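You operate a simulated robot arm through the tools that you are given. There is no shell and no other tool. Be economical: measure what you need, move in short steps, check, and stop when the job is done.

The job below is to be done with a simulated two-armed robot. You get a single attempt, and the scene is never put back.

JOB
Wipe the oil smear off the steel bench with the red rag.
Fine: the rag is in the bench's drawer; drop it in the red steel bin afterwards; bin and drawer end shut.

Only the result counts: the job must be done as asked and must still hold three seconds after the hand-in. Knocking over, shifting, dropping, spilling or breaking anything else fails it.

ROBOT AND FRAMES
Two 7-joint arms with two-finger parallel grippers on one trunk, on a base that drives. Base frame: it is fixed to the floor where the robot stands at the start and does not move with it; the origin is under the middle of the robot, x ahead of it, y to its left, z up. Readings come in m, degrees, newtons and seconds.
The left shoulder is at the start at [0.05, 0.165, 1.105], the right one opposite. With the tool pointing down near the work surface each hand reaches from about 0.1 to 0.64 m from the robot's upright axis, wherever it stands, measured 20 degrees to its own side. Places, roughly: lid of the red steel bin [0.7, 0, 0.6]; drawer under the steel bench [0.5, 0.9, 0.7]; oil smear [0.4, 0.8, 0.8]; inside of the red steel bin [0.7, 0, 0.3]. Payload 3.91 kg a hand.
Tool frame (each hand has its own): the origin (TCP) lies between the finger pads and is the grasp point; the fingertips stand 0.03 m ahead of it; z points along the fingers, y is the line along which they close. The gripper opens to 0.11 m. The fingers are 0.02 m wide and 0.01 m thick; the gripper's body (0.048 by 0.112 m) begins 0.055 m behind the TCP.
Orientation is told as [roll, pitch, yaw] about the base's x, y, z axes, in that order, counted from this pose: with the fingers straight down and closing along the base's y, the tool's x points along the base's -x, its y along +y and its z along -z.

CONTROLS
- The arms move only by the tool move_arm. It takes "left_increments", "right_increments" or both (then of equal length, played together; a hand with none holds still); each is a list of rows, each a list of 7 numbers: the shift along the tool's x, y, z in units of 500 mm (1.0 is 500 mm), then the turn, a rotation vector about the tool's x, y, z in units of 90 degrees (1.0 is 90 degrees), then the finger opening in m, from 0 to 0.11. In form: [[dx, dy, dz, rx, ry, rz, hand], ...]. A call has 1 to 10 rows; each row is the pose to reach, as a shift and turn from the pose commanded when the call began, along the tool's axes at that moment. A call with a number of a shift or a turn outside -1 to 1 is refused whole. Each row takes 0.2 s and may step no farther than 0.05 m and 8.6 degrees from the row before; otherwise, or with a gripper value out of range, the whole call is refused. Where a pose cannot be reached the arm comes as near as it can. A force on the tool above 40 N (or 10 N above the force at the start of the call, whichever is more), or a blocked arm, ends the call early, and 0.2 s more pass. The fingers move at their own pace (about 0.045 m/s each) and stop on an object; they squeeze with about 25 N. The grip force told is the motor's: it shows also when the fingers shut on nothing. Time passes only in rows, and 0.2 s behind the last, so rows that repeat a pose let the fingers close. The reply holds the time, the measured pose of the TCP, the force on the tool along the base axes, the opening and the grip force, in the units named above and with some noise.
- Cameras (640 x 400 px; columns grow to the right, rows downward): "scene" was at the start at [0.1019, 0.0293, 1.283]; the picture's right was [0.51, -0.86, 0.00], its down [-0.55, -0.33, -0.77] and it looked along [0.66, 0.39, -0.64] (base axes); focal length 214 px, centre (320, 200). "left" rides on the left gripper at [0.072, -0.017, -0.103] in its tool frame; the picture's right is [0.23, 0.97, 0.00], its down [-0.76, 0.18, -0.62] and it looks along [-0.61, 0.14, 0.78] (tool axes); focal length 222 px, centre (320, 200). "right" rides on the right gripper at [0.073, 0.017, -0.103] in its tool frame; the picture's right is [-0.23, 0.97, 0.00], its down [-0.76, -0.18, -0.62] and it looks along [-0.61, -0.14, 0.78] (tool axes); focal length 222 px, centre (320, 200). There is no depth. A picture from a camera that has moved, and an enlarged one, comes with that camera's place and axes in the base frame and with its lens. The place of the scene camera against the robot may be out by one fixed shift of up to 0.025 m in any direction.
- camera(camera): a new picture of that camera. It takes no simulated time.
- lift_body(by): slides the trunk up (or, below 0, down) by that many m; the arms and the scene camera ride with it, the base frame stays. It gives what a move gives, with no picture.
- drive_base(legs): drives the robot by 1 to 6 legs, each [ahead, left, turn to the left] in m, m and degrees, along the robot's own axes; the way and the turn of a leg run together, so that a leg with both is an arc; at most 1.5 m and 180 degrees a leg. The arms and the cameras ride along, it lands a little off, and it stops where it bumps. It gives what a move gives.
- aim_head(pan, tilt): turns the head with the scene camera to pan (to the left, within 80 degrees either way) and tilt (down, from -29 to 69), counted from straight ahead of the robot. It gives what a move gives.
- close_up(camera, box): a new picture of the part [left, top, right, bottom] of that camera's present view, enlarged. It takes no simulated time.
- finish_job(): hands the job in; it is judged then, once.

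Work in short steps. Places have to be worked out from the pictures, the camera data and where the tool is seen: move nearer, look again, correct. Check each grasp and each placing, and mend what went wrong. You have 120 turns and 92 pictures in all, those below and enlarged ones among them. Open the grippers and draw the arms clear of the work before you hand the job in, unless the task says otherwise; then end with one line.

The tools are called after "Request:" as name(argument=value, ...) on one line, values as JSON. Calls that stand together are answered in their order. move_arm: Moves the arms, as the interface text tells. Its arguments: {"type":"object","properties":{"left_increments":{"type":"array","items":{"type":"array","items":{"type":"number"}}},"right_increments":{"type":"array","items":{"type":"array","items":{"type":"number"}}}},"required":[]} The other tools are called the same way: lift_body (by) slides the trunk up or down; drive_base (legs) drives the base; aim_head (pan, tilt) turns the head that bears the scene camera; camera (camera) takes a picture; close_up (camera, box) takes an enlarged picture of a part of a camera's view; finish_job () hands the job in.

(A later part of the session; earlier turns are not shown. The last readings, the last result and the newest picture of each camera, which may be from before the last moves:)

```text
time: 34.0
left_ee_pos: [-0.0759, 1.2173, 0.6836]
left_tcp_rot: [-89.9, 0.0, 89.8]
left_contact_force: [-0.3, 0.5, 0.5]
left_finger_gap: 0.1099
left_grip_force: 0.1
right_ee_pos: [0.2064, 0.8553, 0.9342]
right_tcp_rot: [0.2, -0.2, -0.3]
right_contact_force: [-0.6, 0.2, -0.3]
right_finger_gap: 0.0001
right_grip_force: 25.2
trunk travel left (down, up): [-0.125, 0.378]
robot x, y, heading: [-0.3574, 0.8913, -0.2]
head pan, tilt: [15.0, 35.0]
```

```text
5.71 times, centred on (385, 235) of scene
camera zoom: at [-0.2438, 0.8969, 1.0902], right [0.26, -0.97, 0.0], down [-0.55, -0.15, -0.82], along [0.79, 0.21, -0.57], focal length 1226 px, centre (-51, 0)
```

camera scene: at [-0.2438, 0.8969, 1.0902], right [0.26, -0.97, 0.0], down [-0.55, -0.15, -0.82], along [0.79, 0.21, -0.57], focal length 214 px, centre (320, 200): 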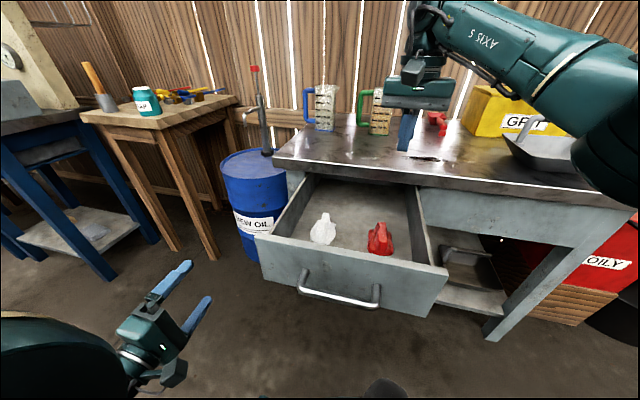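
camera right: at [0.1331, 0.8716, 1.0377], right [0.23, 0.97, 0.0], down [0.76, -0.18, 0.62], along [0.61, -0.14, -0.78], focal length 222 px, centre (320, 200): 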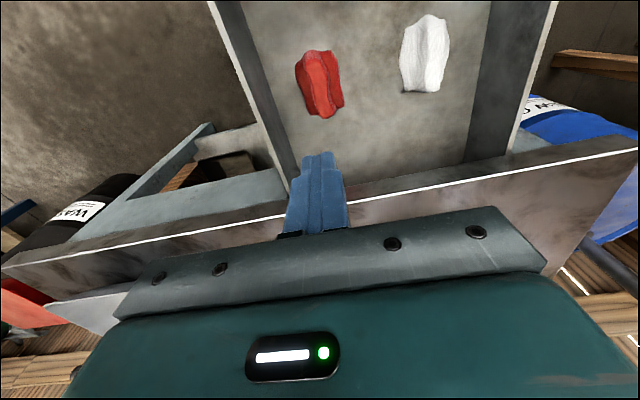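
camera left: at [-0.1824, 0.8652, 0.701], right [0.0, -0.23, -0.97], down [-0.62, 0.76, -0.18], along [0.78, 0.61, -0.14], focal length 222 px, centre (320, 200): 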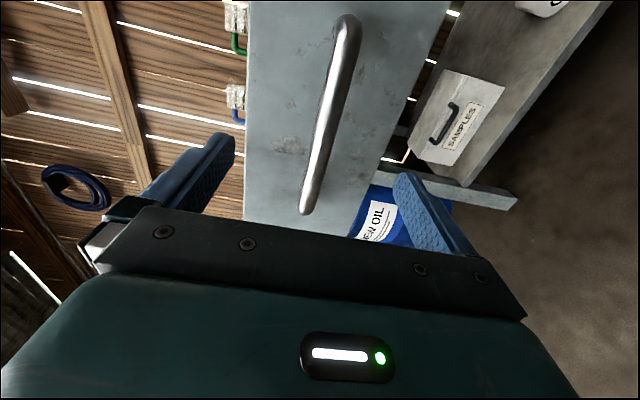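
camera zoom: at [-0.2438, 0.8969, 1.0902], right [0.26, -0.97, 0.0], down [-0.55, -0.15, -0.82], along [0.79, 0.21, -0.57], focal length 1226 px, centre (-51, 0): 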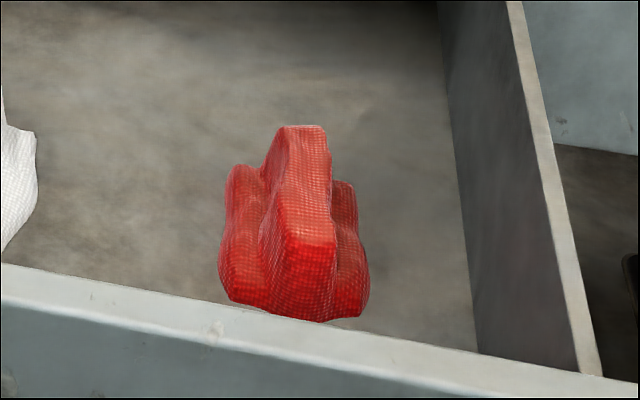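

The rag has a narrow central ridge (about 35 mm wide, along x) above two wings. I'll grip the ridge: open, descend to TCP z≈0.692 over [0.21, 0.854], then close.

Request:
move_arm(right_increments=[[0, 0, 0, 0, 0, 0, 0.08], [-0.005, -0.002, 0.08, 0, 0, 0, 0.08], [-0.01, -0.003, 0.16, 0, 0, 0, 0.08], [-0.01, -0.003, 0.24, 0, 0, 0, 0.08], [-0.01, -0.003, 0.32, 0, 0, 0, 0.08], [-0.01, -0.003, 0.4, 0, 0, 0, 0.08], [-0.01, -0.003, 0.46, 0, 0, 0, 0.08], [-0.01, -0.003, 0.484, 0, 0, 0, 0.08]])

Request:
camera(camera="right")

Request:
close_up(camera="scene", box=[340, 180, 440, 270])

```text
time: 35.8
left_ee_pos: [-0.0781, 1.2169, 0.6846]
left_tcp_rot: [-90.0, 0.0, 89.7]
left_contact_force: [0.7, 0.0, 0.3]
left_finger_gap: 0.1099
left_grip_force: 0.0
right_ee_pos: [0.2111, 0.8548, 0.6917]
right_tcp_rot: [0.2, 0.0, -0.3]
right_contact_force: [0.6, 0.6, -0.1]
right_finger_gap: 0.0799
right_grip_force: 0.1
trunk travel left (down, up): [-0.125, 0.378]
robot x, y, heading: [-0.3578, 0.8853, -0.2]
head pan, tilt: [15.0, 35.0]
```

```text
54 pictures are left
camera right: at [0.1388, 0.8715, 0.7942], right [0.23, 0.97, 0.0], down [0.76, -0.18, 0.62], along [0.61, -0.14, -0.78], focal length 222 px, centre (320, 200)
```

right: 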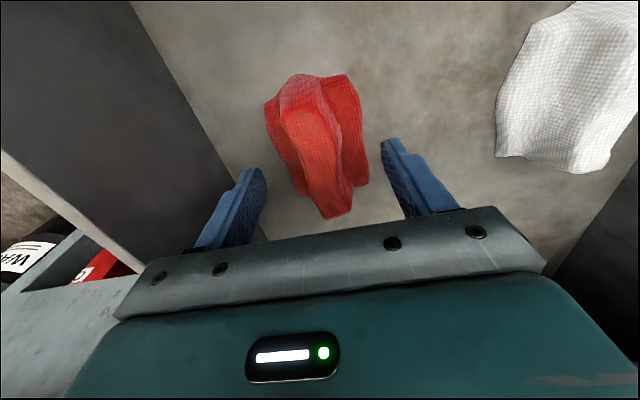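

```text
4.44 times, centred on (390, 225) of scene
camera zoom: at [-0.2438, 0.8968, 1.0903], right [0.26, -0.97, 0.0], down [-0.55, -0.15, -0.82], along [0.79, 0.21, -0.57], focal length 953 px, centre (9, 89)
```

zoom: 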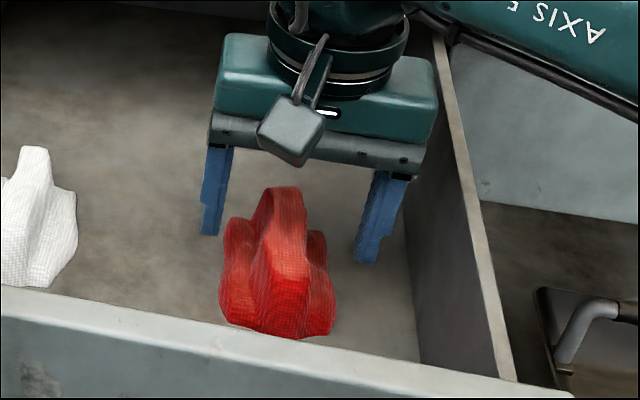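

The ridge lies midway between the fingers. I close on it here.

Request:
move_arm(right_increments=[[0, 0, 0.006, 0, 0, 0, 0.05], [0, 0, 0.006, 0, 0, 0, 0.02], [0, 0, 0.006, 0, 0, 0, 0], [0, 0, 0.006, 0, 0, 0, 0], [0, 0, 0.006, 0, 0, 0, 0], [0, 0, 0.006, 0, 0, 0, 0]])

Request:
camera(camera="right")

```text
time: 37.2
left_ee_pos: [-0.0773, 1.2158, 0.6846]
left_tcp_rot: [-90.0, 0.0, 89.8]
left_contact_force: [0.1, 0.1, 0.6]
left_finger_gap: 0.11
left_grip_force: 0.2
right_ee_pos: [0.2102, 0.8569, 0.688]
right_tcp_rot: [0.1, -0.1, -0.3]
right_contact_force: [0.3, -0.3, 1.3]
right_finger_gap: 0.0251
right_grip_force: 25.3
trunk travel left (down, up): [-0.125, 0.378]
robot x, y, heading: [-0.3572, 0.8883, -0.1]
head pan, tilt: [15.0, 35.0]
```

```text
52 pictures are left
camera right: at [0.1388, 0.8723, 0.7913], right [0.23, 0.97, 0.0], down [0.76, -0.18, 0.62], along [0.61, -0.14, -0.78], focal length 222 px, centre (320, 200)
```

right: 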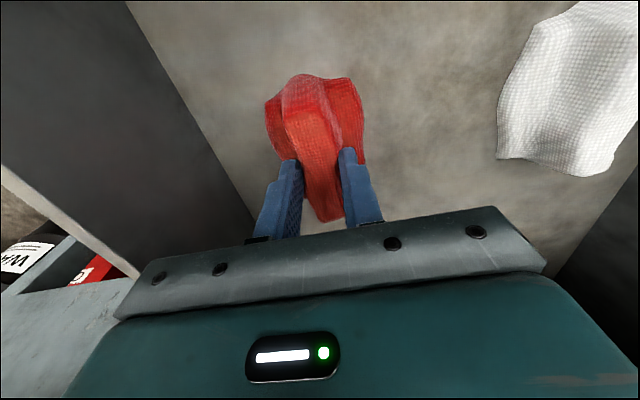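

The fingers grip the ridge (gap 25 mm). I lift a little first and check the gap stays.

Request:
move_arm(right_increments=[[0, 0, -0.02, 0, 0, 0, 0], [0, 0, -0.06, 0, 0, 0, 0], [0, 0, -0.12, 0, 0, 0, 0], [0, 0, -0.18, 0, 0, 0, 0], [0, 0, -0.24, 0, 0, 0, 0], [0, 0, -0.3, 0, 0, 0, 0], [0, 0, -0.36, 0, 0, 0, 0], [0, 0, -0.42, 0, 0, 0, 0], [0, 0, -0.5, 0, 0, 0, 0]])

Request:
camera(camera="right")

```text
time: 39.2
left_ee_pos: [-0.0789, 1.2171, 0.6834]
left_tcp_rot: [-90.0, 0.0, 89.8]
left_contact_force: [-0.2, 0.7, -0.8]
left_finger_gap: 0.1099
left_grip_force: 0.1
right_ee_pos: [0.2104, 0.8559, 0.9395]
right_tcp_rot: [0.3, -0.1, -0.2]
right_contact_force: [-0.7, 1.4, -0.5]
right_finger_gap: 0.0251
right_grip_force: 25.6
trunk travel left (down, up): [-0.125, 0.378]
robot x, y, heading: [-0.3597, 0.8888, -0.3]
head pan, tilt: [15.0, 35.0]
```

```text
51 pictures are left
camera right: at [0.1377, 0.8725, 1.0422], right [0.23, 0.97, 0.0], down [0.76, -0.18, 0.62], along [0.61, -0.14, -0.78], focal length 222 px, centre (320, 200)
```

right: 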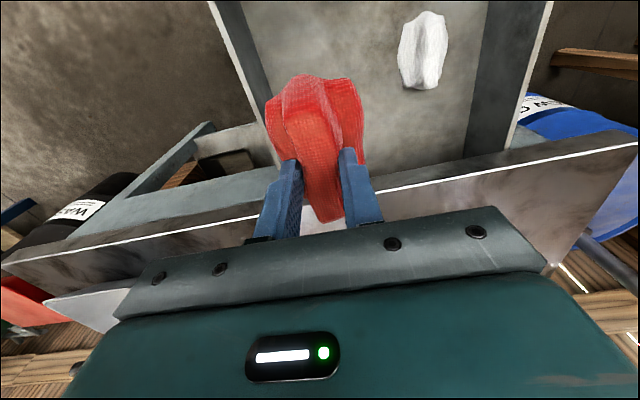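

The rag is held. I drive right 0.28 m so the left hand lines up with the handle again.

Request:
drive_base(legs=[[0, -0.28, 0]])

Request:
camera(camera="left")

Request:
camera(camera="scene")

```text
time: 41.2
left_ee_pos: [-0.0785, 0.9394, 0.6841]
left_tcp_rot: [-90.0, 0.0, 90.2]
left_contact_force: [-0.4, -0.1, -0.3]
left_finger_gap: 0.1098
left_grip_force: 0.1
right_ee_pos: [0.2092, 0.5816, 0.9389]
right_tcp_rot: [0.1, -0.1, -0.1]
right_contact_force: [-0.4, -0.2, 0.1]
right_finger_gap: 0.025
right_grip_force: 25.3
trunk travel left (down, up): [-0.125, 0.378]
robot x, y, heading: [-0.3568, 0.6118, 0.1]
head pan, tilt: [15.0, 35.0]
```

```text
50 pictures are left
camera left: at [-0.1826, 0.8669, 0.7009], right [0.0, -0.23, -0.97], down [-0.62, 0.76, -0.18], along [0.78, 0.61, -0.14], focal length 222 px, centre (320, 200)
```

left: 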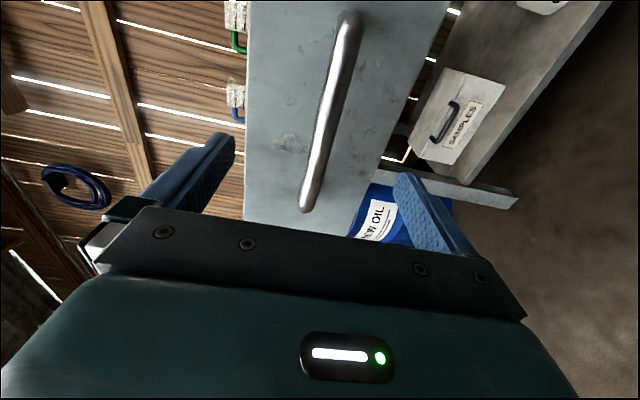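

```text
49 pictures are left
camera scene: at [-0.2441, 0.6196, 1.0903], right [0.26, -0.97, 0.0], down [-0.55, -0.15, -0.82], along [0.79, 0.21, -0.57], focal length 214 px, centre (320, 200)
```

scene: 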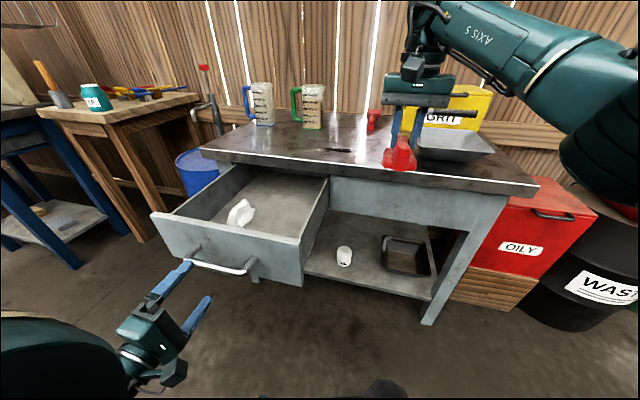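

Same view as at release: I advance 0.05 m and close on the bar.

Request:
move_arm(left_increments=[[0, 0, 0.05, 0, 0, 0, 0.11], [0, 0, 0.1, 0, 0, 0, 0.11], [0, 0, 0.1, 0, 0, 0, 0.05], [0, 0, 0.1, 0, 0, 0, 0], [0, 0, 0.1, 0, 0, 0, 0], [0, 0, 0.1, 0, 0, 0, 0], [0, 0, 0.1, 0, 0, 0, 0], [0, 0, 0.1, 0, 0, 0, 0]])

```text
time: 43.0
left_ee_pos: [-0.029, 0.9407, 0.6824]
left_tcp_rot: [-89.7, 0.0, 90.0]
left_contact_force: [0.4, -1.6, -4.4]
left_finger_gap: 0.0181
left_grip_force: 32.1
right_ee_pos: [0.2101, 0.5808, 0.9383]
right_tcp_rot: [0.2, -0.1, -0.1]
right_contact_force: [-0.6, -0.4, -0.4]
right_finger_gap: 0.0246
right_grip_force: 24.6
trunk travel left (down, up): [-0.125, 0.378]
robot x, y, heading: [-0.3595, 0.608, 0.0]
head pan, tilt: [15.0, 35.0]
```

Gripped (18 mm). I push it forward to the closed place (TCP x≈0.273).

Request:
move_arm(left_increments=[[0, 0, 0.06, 0, 0, 0, 0], [0, 0, 0.12, 0, 0, 0, 0], [0, 0, 0.18, 0, 0, 0, 0], [0, 0, 0.24, 0, 0, 0, 0], [0, 0, 0.3, 0, 0, 0, 0], [0, 0, 0.36, 0, 0, 0, 0], [0, 0, 0.42, 0, 0, 0, 0], [0, 0, 0.48, 0, 0, 0, 0], [0, 0, 0.54, 0, 0, 0, 0], [0, 0, 0.606, 0, 0, 0, 0]])

Request:
close_up(camera="scene", box=[170, 120, 440, 260])

```text
time: 45.2
left_ee_pos: [0.2733, 0.9431, 0.6819]
left_tcp_rot: [-89.9, 0.0, 90.2]
left_contact_force: [-28.5, 11.9, -5.9]
left_finger_gap: 0.0176
left_grip_force: 44.5
right_ee_pos: [0.2088, 0.583, 0.9398]
right_tcp_rot: [0.2, -0.2, 0.1]
right_contact_force: [-0.7, -0.1, -1.3]
right_finger_gap: 0.025
right_grip_force: 24.5
trunk travel left (down, up): [-0.125, 0.378]
robot x, y, heading: [-0.3584, 0.6132, -0.1]
head pan, tilt: [15.0, 35.0]
```

```text
2.37 times, centred on (305, 190) of scene
camera zoom: at [-0.2457, 0.6205, 1.0904], right [0.26, -0.97, 0.0], down [-0.55, -0.15, -0.82], along [0.79, 0.21, -0.57], focal length 508 px, centre (356, 224)
```

zoom: 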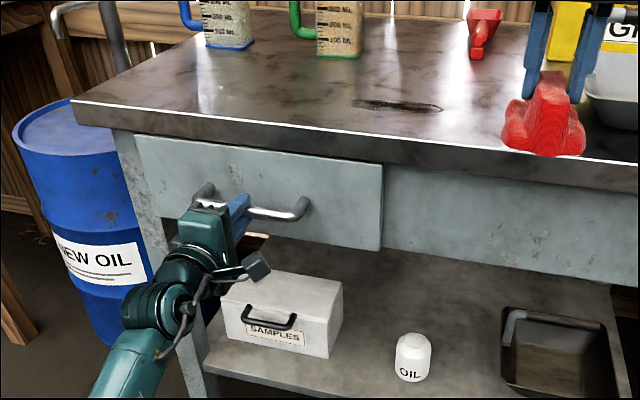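

The drawer is shut against its stop. I release the bar, then retreat the left hand.

Request:
move_arm(left_increments=[[0, 0, 0, 0, 0, 0, 0.11], [0, 0, 0, 0, 0, 0, 0.11], [0, 0, 0, 0, 0, 0, 0.11], [0, 0, 0, 0, 0, 0, 0.11], [0, 0, 0, 0, 0, 0, 0.11], [0, 0, 0, 0, 0, 0, 0.11], [0, 0, -0.04, 0, 0, 0, 0.11], [0, 0, -0.1, 0, 0, 0, 0.11], [0, 0, -0.18, 0, 0, 0, 0.11], [0, 0, -0.26, 0, 0, 0, 0.11]])

Request:
move_arm(left_increments=[[0, 0, -0.08, 0, 0, 0, 0.11], [0, 0, -0.16, 0, 0, 0, 0.11], [0, 0, -0.24, 0, 0, 0, 0.11], [0, 0, -0.32, 0, 0, 0, 0.11], [0, 0, -0.38, 0, 0, 0, 0.11]])

Request:
lift_body(by=0.15)

Request:
camera(camera="scene")

```text
time: 47.4
left_ee_pos: [0.1424, 0.9396, 0.6849]
left_tcp_rot: [-90.0, 0.0, 90.0]
left_contact_force: [-0.4, -0.2, -0.3]
left_finger_gap: 0.11
left_grip_force: 0.1
right_ee_pos: [0.2119, 0.5818, 0.938]
right_tcp_rot: [0.2, -0.1, 0.0]
right_contact_force: [-1.0, -0.8, -0.5]
right_finger_gap: 0.0251
right_grip_force: 25.5
trunk travel left (down, up): [-0.125, 0.378]
robot x, y, heading: [-0.3586, 0.6123, 0.2]
head pan, tilt: [15.0, 35.0]
```

```text
time: 48.6
left_ee_pos: [-0.0478, 0.9423, 0.6848]
left_tcp_rot: [-90.0, -0.1, 90.0]
left_contact_force: [0.6, -0.9, 0.6]
left_finger_gap: 0.1102
left_grip_force: 0.1
right_ee_pos: [0.2104, 0.5816, 0.939]
right_tcp_rot: [0.3, -0.1, 0.0]
right_contact_force: [0.3, 0.1, -0.4]
right_finger_gap: 0.025
right_grip_force: 24.3
trunk travel left (down, up): [-0.125, 0.378]
robot x, y, heading: [-0.3592, 0.6097, 0.1]
head pan, tilt: [15.0, 35.0]
```

```text
time: 50.3
left_ee_pos: [-0.047, 0.9408, 0.8347]
left_tcp_rot: [-90.0, 0.0, 90.1]
left_contact_force: [0.2, 0.5, -0.4]
left_finger_gap: 0.1099
left_grip_force: 0.0
right_ee_pos: [0.2102, 0.5819, 1.0891]
right_tcp_rot: [0.2, -0.1, 0.0]
right_contact_force: [0.3, -0.4, -0.6]
right_finger_gap: 0.025
right_grip_force: 25.0
trunk travel left (down, up): [-0.275, 0.228]
robot x, y, heading: [-0.3559, 0.6126, -0.0]
head pan, tilt: [15.0, 35.0]
```

```text
47 pictures are left
camera scene: at [-0.244, 0.6196, 1.2402], right [0.26, -0.97, 0.0], down [-0.55, -0.15, -0.82], along [0.79, 0.21, -0.57], focal length 214 px, centre (320, 200)
```

scene: 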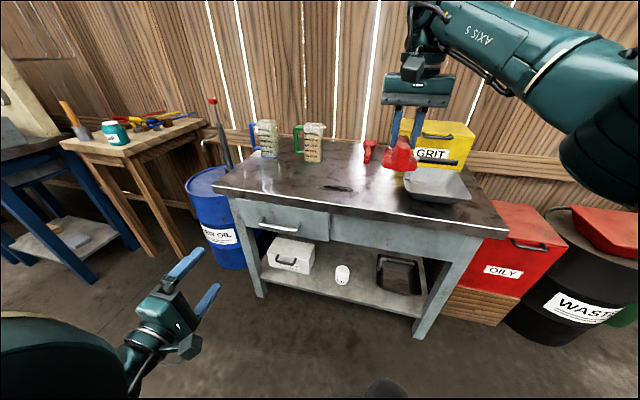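

Smear again at about [0.44, 0.735]. Before driving forward I check how far the robot's base sticks out.

Request:
aim_head(pan=0, tilt=69)

Request:
camera(camera="scene")

```text
time: 51.3
left_ee_pos: [-0.0465, 0.9402, 0.835]
left_tcp_rot: [-90.0, 0.1, 90.1]
left_contact_force: [0.8, -0.2, 0.4]
left_finger_gap: 0.11
left_grip_force: 0.1
right_ee_pos: [0.2099, 0.5805, 1.0884]
right_tcp_rot: [0.2, -0.1, -0.1]
right_contact_force: [0.2, -0.7, -0.1]
right_finger_gap: 0.0249
right_grip_force: 25.1
trunk travel left (down, up): [-0.275, 0.228]
robot x, y, heading: [-0.3574, 0.6093, 0.1]
head pan, tilt: [0.0, 68.8]
```

```text
46 pictures are left
camera scene: at [-0.2732, 0.5967, 1.1966], right [0.0, -1.0, 0.0], down [-0.93, 0.0, -0.36], along [0.36, 0.0, -0.93], focal length 214 px, centre (320, 200)
```

scene: 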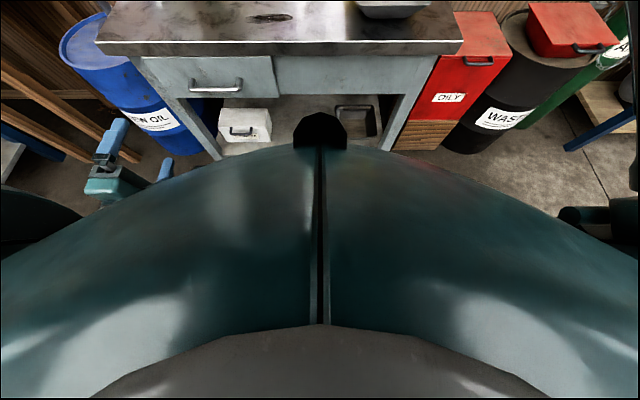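

The body's outline is within about 0.3 m of its axis, so x≈-0.12 keeps clearance. I drive left then forward to stand before the smear.

Request:
drive_base(legs=[[0, 0.24, 0], [0.24, 0, 0]])

Request:
aim_head(pan=-10, tilt=45)

Request:
camera(camera="scene")

Request:
camera(camera="right")

```text
time: 54.5
left_ee_pos: [0.191, 1.1813, 0.8342]
left_tcp_rot: [-89.9, -0.1, 90.3]
left_contact_force: [-0.4, -0.2, 0.0]
left_finger_gap: 0.1099
left_grip_force: 0.0
right_ee_pos: [0.4484, 0.8215, 1.0883]
right_tcp_rot: [0.2, -0.1, 0.1]
right_contact_force: [-0.1, 0.6, -1.1]
right_finger_gap: 0.025
right_grip_force: 24.9
trunk travel left (down, up): [-0.275, 0.228]
robot x, y, heading: [-0.1198, 0.8486, 0.1]
head pan, tilt: [0.0, 68.8]
```

```text
time: 55.3
left_ee_pos: [0.1899, 1.1816, 0.835]
left_tcp_rot: [-90.0, 0.0, 90.3]
left_contact_force: [-0.4, 0.5, 0.2]
left_finger_gap: 0.1101
left_grip_force: 0.1
right_ee_pos: [0.4499, 0.8218, 1.0882]
right_tcp_rot: [0.2, -0.1, 0.2]
right_contact_force: [-0.3, -1.0, -0.8]
right_finger_gap: 0.0251
right_grip_force: 24.8
trunk travel left (down, up): [-0.275, 0.228]
robot x, y, heading: [-0.1183, 0.8549, 0.4]
head pan, tilt: [-10.0, 45.0]
```

```text
45 pictures are left
camera scene: at [-0.0106, 0.822, 1.2254], right [-0.17, -0.99, 0.0], down [-0.7, 0.12, -0.71], along [0.7, -0.12, -0.71], focal length 214 px, centre (320, 200)
```

scene: 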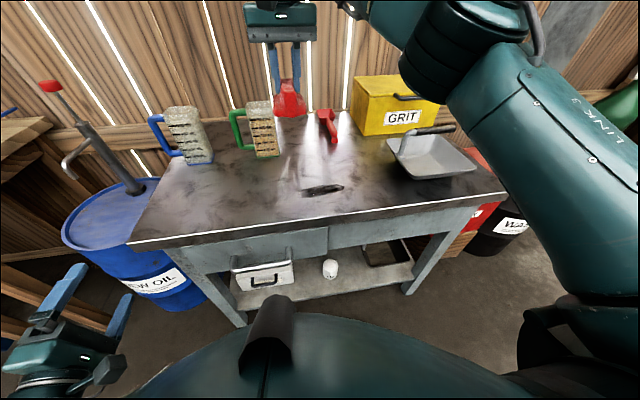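

```text
44 pictures are left
camera right: at [0.376, 0.8377, 1.1918], right [0.22, 0.97, 0.0], down [0.76, -0.18, 0.62], along [0.61, -0.14, -0.78], focal length 222 px, centre (320, 200)
```

right: 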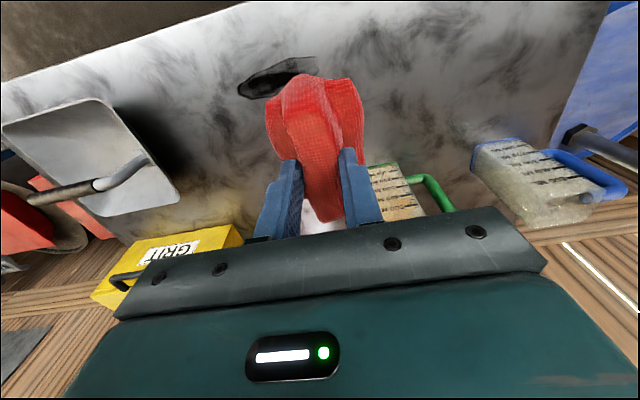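

The smear spans about y 0.68–0.82 at x≈0.43. I bring the rag down over its left end, to just above the bench.

Request:
move_arm(right_increments=[[0.024, 0.028, 0.06, 0, 0, 0, 0], [0.048, 0.056, 0.13, 0, 0, 0, 0], [0.048, 0.056, 0.21, 0, 0, 0, 0], [0.048, 0.056, 0.29, 0, 0, 0, 0], [0.048, 0.056, 0.36, 0, 0, 0, 0], [0.048, 0.056, 0.39, 0, 0, 0, 0]])

Request:
close_up(camera="scene", box=[240, 100, 400, 230])

```text
time: 56.7
left_ee_pos: [0.1911, 1.1808, 0.8357]
left_tcp_rot: [-89.9, 0.0, 90.3]
left_contact_force: [0.2, -0.2, 0.2]
left_finger_gap: 0.1097
left_grip_force: 0.0
right_ee_pos: [0.426, 0.8504, 0.8936]
right_tcp_rot: [0.2, -0.1, 0.3]
right_contact_force: [0.1, 0.1, -0.4]
right_finger_gap: 0.0248
right_grip_force: 24.8
trunk travel left (down, up): [-0.275, 0.228]
robot x, y, heading: [-0.1175, 0.8519, 0.4]
head pan, tilt: [-10.0, 45.0]
```

```text
3.08 times, centred on (320, 165) of scene
camera zoom: at [-0.0105, 0.822, 1.2254], right [-0.17, -0.99, 0.0], down [-0.7, 0.12, -0.71], along [0.7, -0.12, -0.71], focal length 660 px, centre (320, 308)
```

zoom: 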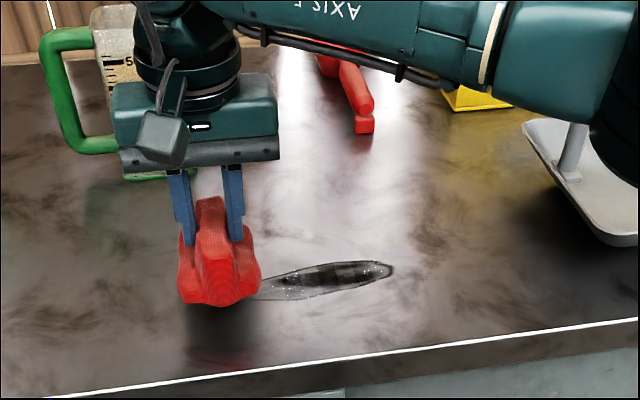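

The rag is just left of the smear's end and in line with it. I lower until it presses.

Request:
move_arm(right_increments=[[0, 0, 0.012, 0, 0, 0, 0], [0, 0, 0.024, 0, 0, 0, 0], [0, 0, 0.034, 0, 0, 0, 0], [0, 0, 0.04, 0, 0, 0, 0]])

```text
time: 57.7
left_ee_pos: [0.1909, 1.1795, 0.8344]
left_tcp_rot: [-90.0, 0.0, 90.2]
left_contact_force: [-0.5, -0.7, -0.5]
left_finger_gap: 0.1101
left_grip_force: 0.0
right_ee_pos: [0.4247, 0.8518, 0.8737]
right_tcp_rot: [0.2, -0.1, 0.2]
right_contact_force: [-0.8, -0.3, -0.9]
right_finger_gap: 0.0248
right_grip_force: 24.8
trunk travel left (down, up): [-0.275, 0.228]
robot x, y, heading: [-0.1195, 0.852, 0.4]
head pan, tilt: [-10.0, 45.0]
```

No contact yet at z=0.874; I continue down in 3 mm steps.

Request:
move_arm(right_increments=[[0, 0, 0.006, 0, 0, 0, 0], [0, 0, 0.012, 0, 0, 0, 0], [0, 0, 0.018, 0, 0, 0, 0], [0, 0, 0.024, 0, 0, 0, 0]])

```text
time: 58.7
left_ee_pos: [0.1906, 1.1811, 0.8349]
left_tcp_rot: [-90.0, 0.0, 90.3]
left_contact_force: [0.4, 0.0, 0.4]
left_finger_gap: 0.11
left_grip_force: 0.0
right_ee_pos: [0.4259, 0.8514, 0.8618]
right_tcp_rot: [0.2, -0.1, 0.2]
right_contact_force: [0.1, -0.3, -1.4]
right_finger_gap: 0.0253
right_grip_force: 25.2
trunk travel left (down, up): [-0.275, 0.228]
robot x, y, heading: [-0.1176, 0.8493, 0.1]
head pan, tilt: [-10.0, 45.0]
```

Request:
close_up(camera="scene", box=[240, 100, 400, 230])

Request:
move_arm(right_increments=[[0, 0, 0.006, 0, 0, 0, 0], [0, 0, 0.012, 0, 0, 0, 0], [0, 0, 0.018, 0, 0, 0, 0], [0, 0, 0.024, 0, 0, 0, 0]])

```text
3.08 times, centred on (320, 165) of scene
camera zoom: at [-0.0105, 0.822, 1.2254], right [-0.17, -0.99, 0.0], down [-0.7, 0.12, -0.71], along [0.7, -0.12, -0.71], focal length 660 px, centre (320, 308)
```

zoom: 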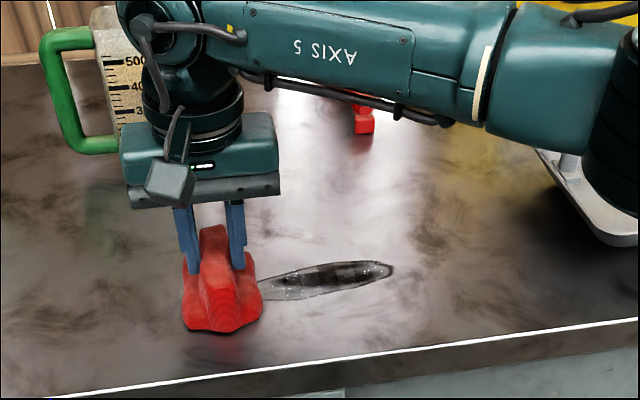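

```text
time: 59.7
left_ee_pos: [0.1892, 1.1809, 0.8358]
left_tcp_rot: [-90.2, 0.0, 90.3]
left_contact_force: [-0.8, 0.1, -0.3]
left_finger_gap: 0.1101
left_grip_force: 0.1
right_ee_pos: [0.4261, 0.8507, 0.8555]
right_tcp_rot: [0.3, -0.8, 0.2]
right_contact_force: [1.3, -3.5, 36.2]
right_finger_gap: 0.0257
right_grip_force: 24.4
trunk travel left (down, up): [-0.275, 0.228]
robot x, y, heading: [-0.1178, 0.8516, 0.3]
head pan, tilt: [-10.0, 45.0]
```

Contact: the bench top is at z≈0.797 (36 N). I ease up 3 mm to a lighter press, shift to x≈0.44, and sweep right along the smear.

Request:
move_arm(right_increments=[[0, 0, -0.006, 0, 0, 0, 0], [-0.03, -0.02, -0.006, 0, 0, 0, 0], [-0.03, -0.07, -0.006, 0, 0, 0, 0], [-0.03, -0.12, -0.006, 0, 0, 0, 0], [-0.03, -0.17, -0.006, 0, 0, 0, 0], [-0.03, -0.22, -0.006, 0, 0, 0, 0], [-0.03, -0.27, -0.006, 0, 0, 0, 0], [-0.03, -0.32, -0.006, 0, 0, 0, 0], [-0.03, -0.37, -0.006, 0, 0, 0, 0], [-0.03, -0.42, -0.006, 0, 0, 0, 0]])

Request:
close_up(camera="scene", box=[240, 100, 400, 230])

```text
time: 61.9
left_ee_pos: [0.1896, 1.1826, 0.8359]
left_tcp_rot: [-90.0, 0.1, 90.3]
left_contact_force: [-0.6, 0.3, 0.2]
left_finger_gap: 0.1099
left_grip_force: 0.0
right_ee_pos: [0.441, 0.6413, 0.854]
right_tcp_rot: [0.1, -0.5, 0.2]
right_contact_force: [-0.1, 7.5, 24.2]
right_finger_gap: 0.025
right_grip_force: 25.0
trunk travel left (down, up): [-0.275, 0.228]
robot x, y, heading: [-0.1179, 0.8513, 0.4]
head pan, tilt: [-10.0, 45.0]
```

```text
3.08 times, centred on (320, 165) of scene
camera zoom: at [-0.0126, 0.8233, 1.2258], right [-0.17, -0.99, 0.0], down [-0.7, 0.12, -0.71], along [0.7, -0.12, -0.71], focal length 660 px, centre (320, 308)
```

zoom: 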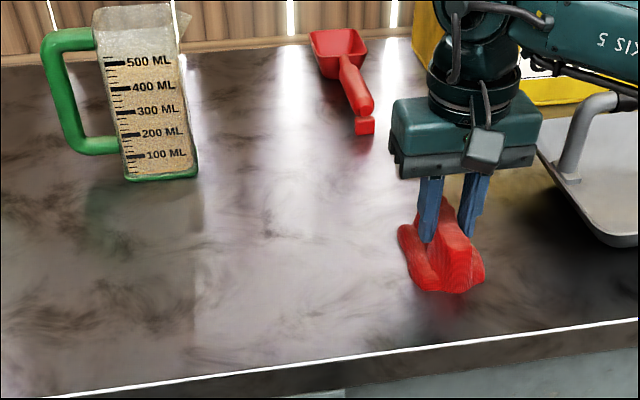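

The smear seems gone after one stroke. I do one return stroke for good measure, slightly farther out, then lift.

Request:
move_arm(right_increments=[[-0.02, 0.05, 0, 0, 0, 0, 0], [-0.02, 0.1, 0, 0, 0, 0, 0], [-0.02, 0.15, 0, 0, 0, 0, 0], [-0.02, 0.2, 0, 0, 0, 0, 0], [-0.02, 0.25, 0, 0, 0, 0, 0], [-0.02, 0.3, 0, 0, 0, 0, 0], [-0.02, 0.35, 0, 0, 0, 0, 0], [-0.02, 0.4, 0, 0, 0, 0, 0], [-0.01, 0.42, 0, 0, 0, 0, 0]])

Request:
move_arm(right_increments=[[0, 0, -0.04, 0, 0, 0, 0], [0, 0, -0.1, 0, 0, 0, 0], [0, 0, -0.18, 0, 0, 0, 0], [0, 0, -0.26, 0, 0, 0, 0], [0.05, -0.02, -0.34, 0, 0, 0, 0], [0.1, -0.04, -0.42, 0, 0, 0, 0]])

Request:
camera(camera="scene")

Request:
camera(camera="right")

```text
time: 63.9
left_ee_pos: [0.1904, 1.1806, 0.8363]
left_tcp_rot: [-90.0, 0.0, 90.3]
left_contact_force: [-0.2, -0.1, 0.2]
left_finger_gap: 0.1098
left_grip_force: 0.0
right_ee_pos: [0.4448, 0.8499, 0.8561]
right_tcp_rot: [0.2, -0.4, 0.2]
right_contact_force: [5.7, -9.2, 23.3]
right_finger_gap: 0.0252
right_grip_force: 25.3
trunk travel left (down, up): [-0.275, 0.228]
robot x, y, heading: [-0.1182, 0.8496, 0.3]
head pan, tilt: [-10.0, 45.0]
```

```text
time: 65.3
left_ee_pos: [0.1909, 1.181, 0.8338]
left_tcp_rot: [-89.9, 0.0, 90.3]
left_contact_force: [-0.4, 0.4, -0.5]
left_finger_gap: 0.11
left_grip_force: 0.0
right_ee_pos: [0.3939, 0.8286, 1.0642]
right_tcp_rot: [0.2, -0.2, 0.1]
right_contact_force: [-0.4, -0.2, -0.7]
right_finger_gap: 0.0249
right_grip_force: 24.1
trunk travel left (down, up): [-0.275, 0.228]
robot x, y, heading: [-0.1178, 0.8547, 0.1]
head pan, tilt: [-10.0, 45.0]
```

```text
40 pictures are left
camera scene: at [-0.0108, 0.8219, 1.2254], right [-0.17, -0.99, 0.0], down [-0.7, 0.12, -0.71], along [0.7, -0.12, -0.71], focal length 214 px, centre (320, 200)
```

scene: 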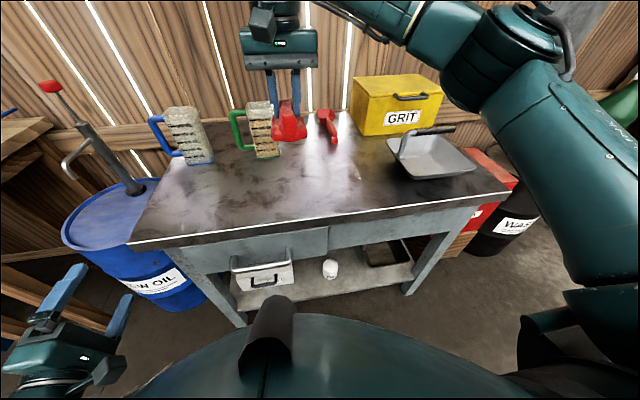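

```text
39 pictures are left
camera right: at [0.32, 0.8447, 1.167], right [0.22, 0.97, 0.0], down [0.76, -0.18, 0.62], along [0.61, -0.14, -0.78], focal length 222 px, centre (320, 200)
```

right: 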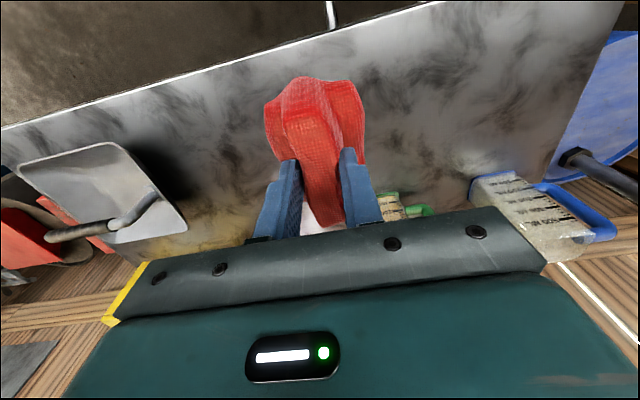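

The smear is wiped off and the rag still held. Now I back off and drive right towards the OILY bin, watching clear of the bench.

Request:
drive_base(legs=[[-0.24, 0, 0], [0, -0.97, 0]])

Request:
aim_head(pan=10, tilt=35)

Request:
camera(camera="scene")

```text
time: 71.7
left_ee_pos: [-0.0428, 0.2277, 0.8356]
left_tcp_rot: [-90.0, 0.1, 90.8]
left_contact_force: [0.7, -0.1, 0.2]
left_finger_gap: 0.1099
left_grip_force: 0.2
right_ee_pos: [0.1622, -0.1219, 1.0633]
right_tcp_rot: [0.3, -0.1, 0.6]
right_contact_force: [-0.2, 0.2, 0.1]
right_finger_gap: 0.0249
right_grip_force: 25.0
trunk travel left (down, up): [-0.275, 0.228]
robot x, y, heading: [-0.3517, -0.1071, 0.8]
head pan, tilt: [-10.0, 45.0]
```

```text
time: 72.5
left_ee_pos: [-0.0427, 0.2281, 0.8342]
left_tcp_rot: [-89.9, 0.1, 90.6]
left_contact_force: [0.1, 0.7, 0.7]
left_finger_gap: 0.1098
left_grip_force: 0.2
right_ee_pos: [0.1628, -0.1224, 1.0639]
right_tcp_rot: [0.2, -0.1, 0.6]
right_contact_force: [-0.4, 0.2, 0.0]
right_finger_gap: 0.0252
right_grip_force: 25.1
trunk travel left (down, up): [-0.275, 0.228]
robot x, y, heading: [-0.3496, -0.1066, 0.8]
head pan, tilt: [10.0, 35.0]
```

```text
38 pictures are left
camera scene: at [-0.2357, -0.1035, 1.2402], right [0.19, -0.98, 0.0], down [-0.56, -0.11, -0.82], along [0.8, 0.15, -0.57], focal length 214 px, centre (320, 200)
```

scene: 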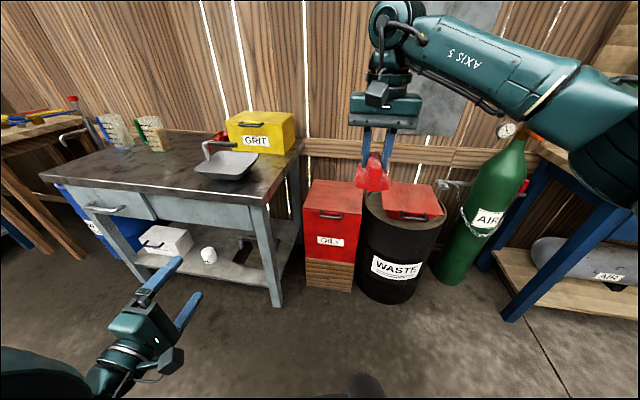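

The drawer looks shut. The bin handle is near [0.51, -0.015, 0.62]. I lower the trunk 0.1, bring the left hand in line with it, and move the right hand with the rag aside.

Request:
lift_body(by=-0.1)

Request:
move_arm(left_increments=[[0.07, 0.03, 0, 0, 0, 0, 0.11], [0.14, 0.06, 0, 0, 0, 0, 0.11], [0.21, 0.09, 0, 0, 0, 0, 0.11], [0.28, 0.12, 0, 0, 0, 0, 0.11], [0.35, 0.16, 0, 0, 0, 0, 0.11], [0.42, 0.2, 0, 0, 0, 0, 0.11], [0.46, 0.22, 0, 0, 0, 0, 0.11]], right_increments=[[0, -0.03, 0, 0, 0, 0, 0], [0, -0.06, 0, 0, 0, 0, 0], [0, -0.1, 0, 0, 0, 0, 0], [0, -0.14, 0, 0, 0, 0, 0], [0, -0.18, 0, 0, 0, 0, 0], [0, -0.22, 0, 0, 0, 0, 0], [0, -0.25, 0, 0, 0, 0, 0]])

Request:
camera(camera="left")

Request:
camera(camera="scene")

```text
time: 73.9
left_ee_pos: [-0.0435, 0.2278, 0.7358]
left_tcp_rot: [-90.1, 0.0, 90.7]
left_contact_force: [0.9, -0.7, -0.3]
left_finger_gap: 0.1098
left_grip_force: 0.0
right_ee_pos: [0.1614, -0.1223, 0.9641]
right_tcp_rot: [0.2, 0.0, 0.7]
right_contact_force: [-0.3, 0.7, -0.6]
right_finger_gap: 0.0252
right_grip_force: 25.0
trunk travel left (down, up): [-0.175, 0.328]
robot x, y, heading: [-0.3509, -0.1056, 0.6]
head pan, tilt: [10.0, 35.0]
```

```text
time: 75.2
left_ee_pos: [-0.0368, 0.1158, 0.6772]
left_tcp_rot: [-95.2, -8.0, 99.4]
left_contact_force: [0.0, 0.1, -0.2]
left_finger_gap: 0.1099
left_grip_force: 0.0
right_ee_pos: [0.1639, -0.2269, 0.962]
right_tcp_rot: [0.2, -0.1, 0.6]
right_contact_force: [0.4, 0.4, -0.5]
right_finger_gap: 0.025
right_grip_force: 25.1
trunk travel left (down, up): [-0.175, 0.328]
robot x, y, heading: [-0.3532, -0.1076, 0.5]
head pan, tilt: [10.0, 35.0]
stopped in row 6 (left hand): the arm was blocked; the commanded pose is now the measured one
```

```text
37 pictures are left
camera left: at [-0.1283, 0.0268, 0.6758], right [0.1, -0.07, -0.99], down [-0.72, 0.68, -0.13], along [0.68, 0.73, 0.02], focal length 222 px, centre (320, 200)
```

left: 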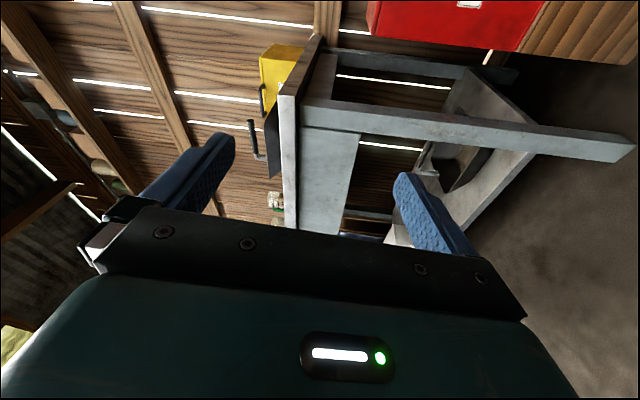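

```text
36 pictures are left
camera scene: at [-0.2355, -0.1032, 1.1399], right [0.19, -0.98, 0.0], down [-0.56, -0.11, -0.82], along [0.8, 0.15, -0.57], focal length 214 px, centre (320, 200)
```

scene: 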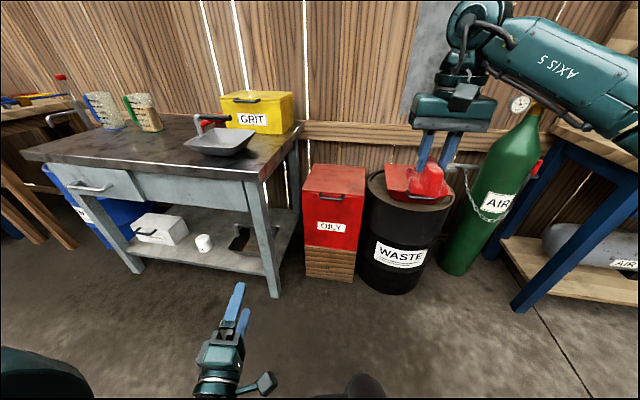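

The left hand was blocked close to the body; it works farther out. I undo the twist and shift back left 0.1 m, then will extend forward before coming inward.

Request:
move_arm(left_increments=[[-0.08, 0.012, 0.012, -0.0169, 0.0323, -0.0316, 0.11], [-0.16, 0.024, 0.024, -0.0337, 0.0645, -0.0633, 0.11], [-0.2, 0.03, 0.03, -0.0506, 0.0968, -0.0949, 0.11]])

```text
time: 76.0
left_ee_pos: [-0.0391, 0.2169, 0.6772]
left_tcp_rot: [-89.6, 0.3, 90.2]
left_contact_force: [-0.7, -0.8, 0.0]
left_finger_gap: 0.1099
left_grip_force: 0.0
right_ee_pos: [0.164, -0.2261, 0.9629]
right_tcp_rot: [0.3, 0.0, 0.7]
right_contact_force: [0.4, -1.1, 0.0]
right_finger_gap: 0.0247
right_grip_force: 25.1
trunk travel left (down, up): [-0.175, 0.328]
robot x, y, heading: [-0.3498, -0.1055, 0.8]
head pan, tilt: [10.0, 35.0]
```

Orientation restored. I extend forward 0.2 m, then move inward towards y≈0.0 at z≈0.62.

Request:
move_arm(left_increments=[[0, 0, 0.08, 0, 0, 0, 0.11], [0, 0, 0.16, 0, 0, 0, 0.11], [0, 0, 0.24, 0, 0, 0, 0.11], [0, 0.02, 0.32, 0, 0, 0, 0.11], [0, 0.04, 0.4, 0, 0, 0, 0.11], [0.08, 0.06, 0.4, 0, 0, 0, 0.11], [0.16, 0.08, 0.4, 0, 0, 0, 0.11], [0.24, 0.1, 0.4, 0, 0, 0, 0.11], [0.32, 0.12, 0.4, 0, 0, 0, 0.11], [0.4, 0.12, 0.4, 0, 0, 0, 0.11]])

Request:
camera(camera="scene")

Request:
camera(camera="left")

```text
time: 78.1
left_ee_pos: [0.1661, 0.1172, 0.6153]
left_tcp_rot: [-90.1, -10.6, 89.5]
left_contact_force: [-0.2, 0.0, 0.9]
left_finger_gap: 0.1099
left_grip_force: 0.1
right_ee_pos: [0.1652, -0.2252, 0.963]
right_tcp_rot: [0.3, -0.1, 0.7]
right_contact_force: [0.7, -0.1, -0.3]
right_finger_gap: 0.025
right_grip_force: 24.5
trunk travel left (down, up): [-0.175, 0.328]
robot x, y, heading: [-0.3569, -0.1067, 0.6]
head pan, tilt: [10.0, 35.0]
stopped in row 10 (left hand): the arm was blocked; the commanded pose is now the measured one
```

```text
35 pictures are left
camera scene: at [-0.2356, -0.1034, 1.1397], right [0.19, -0.98, 0.0], down [-0.56, -0.11, -0.82], along [0.8, 0.15, -0.57], focal length 214 px, centre (320, 200)
```

scene: 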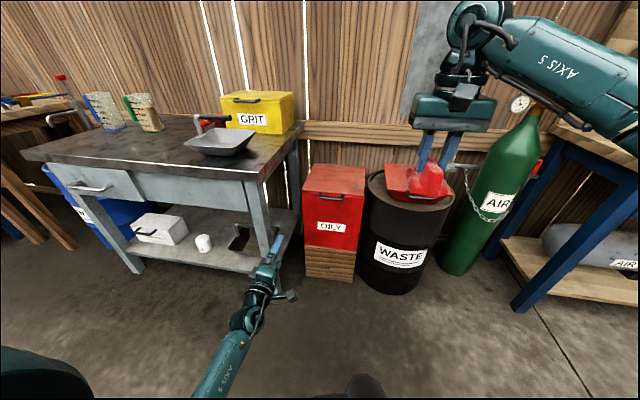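

```text
34 pictures are left
camera left: at [0.0604, 0.0441, 0.6166], right [0.0, -0.05, -1.0], down [-0.62, 0.79, -0.04], along [0.79, 0.61, -0.03], focal length 222 px, centre (320, 200)
```

left: 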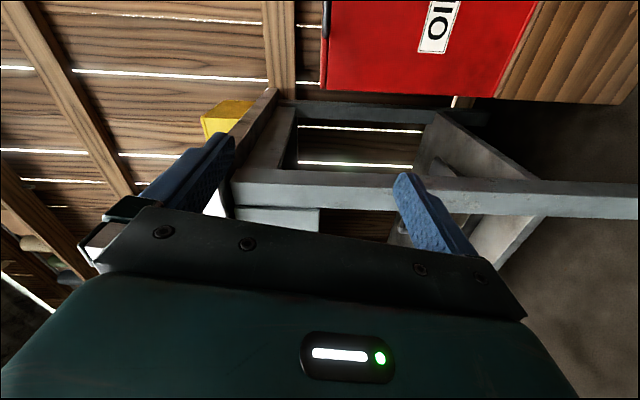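

The left arm can't come further in than about 0.23 m from the robot's midline in this posture. I undo the twist with a small shift back out; the robot will stand more to the right instead.

Request:
move_arm(left_increments=[[-0.05, 0.009, 0, 0, 0, -0.0573, 0.11], [-0.1, 0.018, 0, 0, 0, -0.1146, 0.11]])

Request:
drive_base(legs=[[0, -0.17, 0], [0.14, 0, -0.6]])

Request:
camera(camera="left")

Request:
camera(camera="scene")

```text
time: 78.7
left_ee_pos: [0.1647, 0.1675, 0.6147]
left_tcp_rot: [-90.2, 0.1, 89.4]
left_contact_force: [0.5, 0.3, -0.2]
left_finger_gap: 0.1099
left_grip_force: 0.0
right_ee_pos: [0.1648, -0.2259, 0.9628]
right_tcp_rot: [0.2, -0.2, 0.7]
right_contact_force: [-0.4, -0.1, -1.4]
right_finger_gap: 0.0249
right_grip_force: 25.0
trunk travel left (down, up): [-0.175, 0.328]
robot x, y, heading: [-0.3526, -0.105, 1.2]
head pan, tilt: [10.0, 35.0]
```

```text
time: 81.1
left_ee_pos: [0.3105, -0.0058, 0.6148]
left_tcp_rot: [-90.2, -0.2, 88.7]
left_contact_force: [0.0, 0.2, 0.7]
left_finger_gap: 0.1099
left_grip_force: 0.0
right_ee_pos: [0.3061, -0.401, 0.9637]
right_tcp_rot: [0.2, -0.1, 0.0]
right_contact_force: [-0.4, 0.3, -1.1]
right_finger_gap: 0.025
right_grip_force: 24.9
trunk travel left (down, up): [-0.175, 0.328]
robot x, y, heading: [-0.2103, -0.2737, 0.1]
head pan, tilt: [10.0, 35.0]
```

```text
33 pictures are left
camera left: at [0.2064, -0.0775, 0.6313], right [0.0, -0.22, -0.97], down [-0.61, 0.78, -0.18], along [0.8, 0.59, -0.14], focal length 222 px, centre (320, 200)
```

left: 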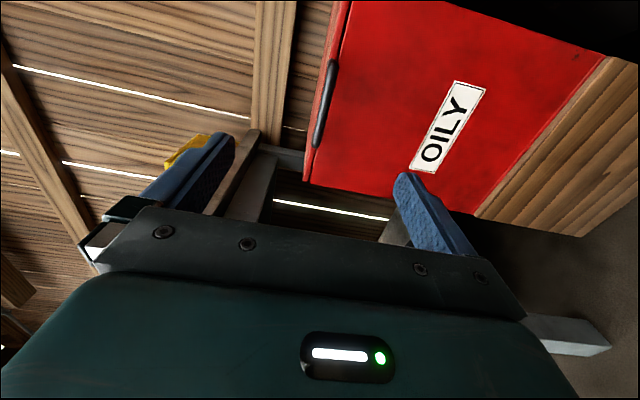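

```text
32 pictures are left
camera scene: at [-0.0924, -0.2728, 1.1402], right [0.17, -0.98, 0.0], down [-0.56, -0.1, -0.82], along [0.81, 0.14, -0.57], focal length 214 px, centre (320, 200)
```

scene: 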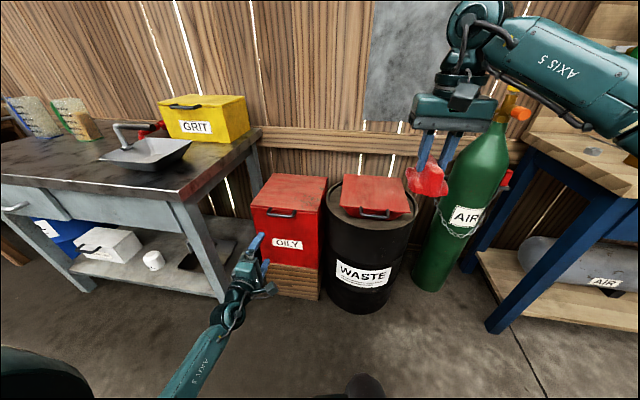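

The bin's handle bar is at z≈0.605, y -0.05…0.06, x≈0.51–0.56. I align z and y, and drive forward 0.12 m to look from nearer.

Request:
move_arm(left_increments=[[-0.02, 0.018, 0, 0, 0, 0, 0.11]])

Request:
drive_base(legs=[[0.12, 0, 0]])

Request:
camera(camera="left")

Request:
close_up(camera="scene", box=[200, 150, 400, 300])

```text
time: 81.5
left_ee_pos: [0.3126, 0.0045, 0.6053]
left_tcp_rot: [-90.3, 0.0, 88.8]
left_contact_force: [0.0, -0.3, 0.3]
left_finger_gap: 0.1102
left_grip_force: 0.1
right_ee_pos: [0.3049, -0.4003, 0.9636]
right_tcp_rot: [0.2, -0.2, 0.0]
right_contact_force: [-0.2, 0.3, -1.5]
right_finger_gap: 0.0248
right_grip_force: 25.1
trunk travel left (down, up): [-0.175, 0.328]
robot x, y, heading: [-0.2081, -0.2737, -0.1]
head pan, tilt: [10.0, 35.0]
```

```text
time: 82.7
left_ee_pos: [0.4333, 0.0029, 0.6059]
left_tcp_rot: [-90.1, -0.2, 88.6]
left_contact_force: [-0.1, 0.2, 0.1]
left_finger_gap: 0.11
left_grip_force: 0.1
right_ee_pos: [0.4265, -0.401, 0.9646]
right_tcp_rot: [0.1, -0.2, -0.1]
right_contact_force: [-0.7, -0.6, 0.3]
right_finger_gap: 0.0251
right_grip_force: 25.1
trunk travel left (down, up): [-0.175, 0.328]
robot x, y, heading: [-0.0861, -0.2733, -0.0]
head pan, tilt: [10.0, 35.0]
```

```text
31 pictures are left
camera left: at [0.3275, -0.0676, 0.622], right [0.0, -0.22, -0.97], down [-0.61, 0.78, -0.18], along [0.8, 0.59, -0.14], focal length 222 px, centre (320, 200)
```

left: 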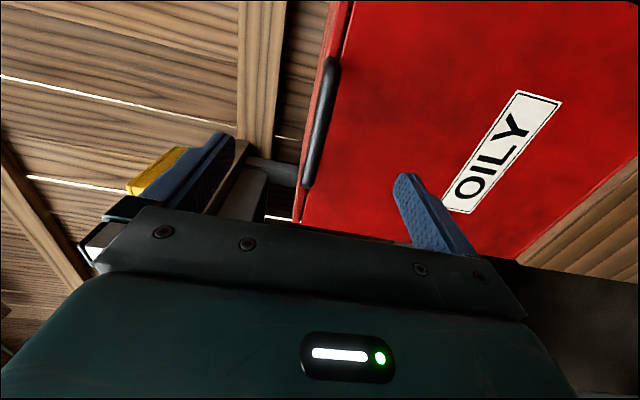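

```text
2.67 times, centred on (300, 225) of scene
camera zoom: at [0.0284, -0.2728, 1.1402], right [0.17, -0.98, 0.0], down [-0.56, -0.1, -0.82], along [0.81, 0.14, -0.57], focal length 572 px, centre (373, 133)
```

zoom: 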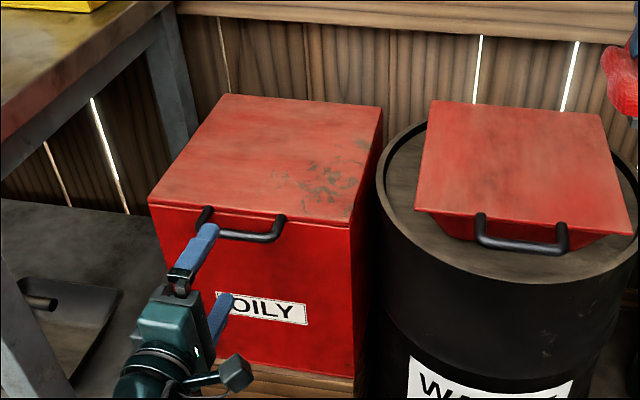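

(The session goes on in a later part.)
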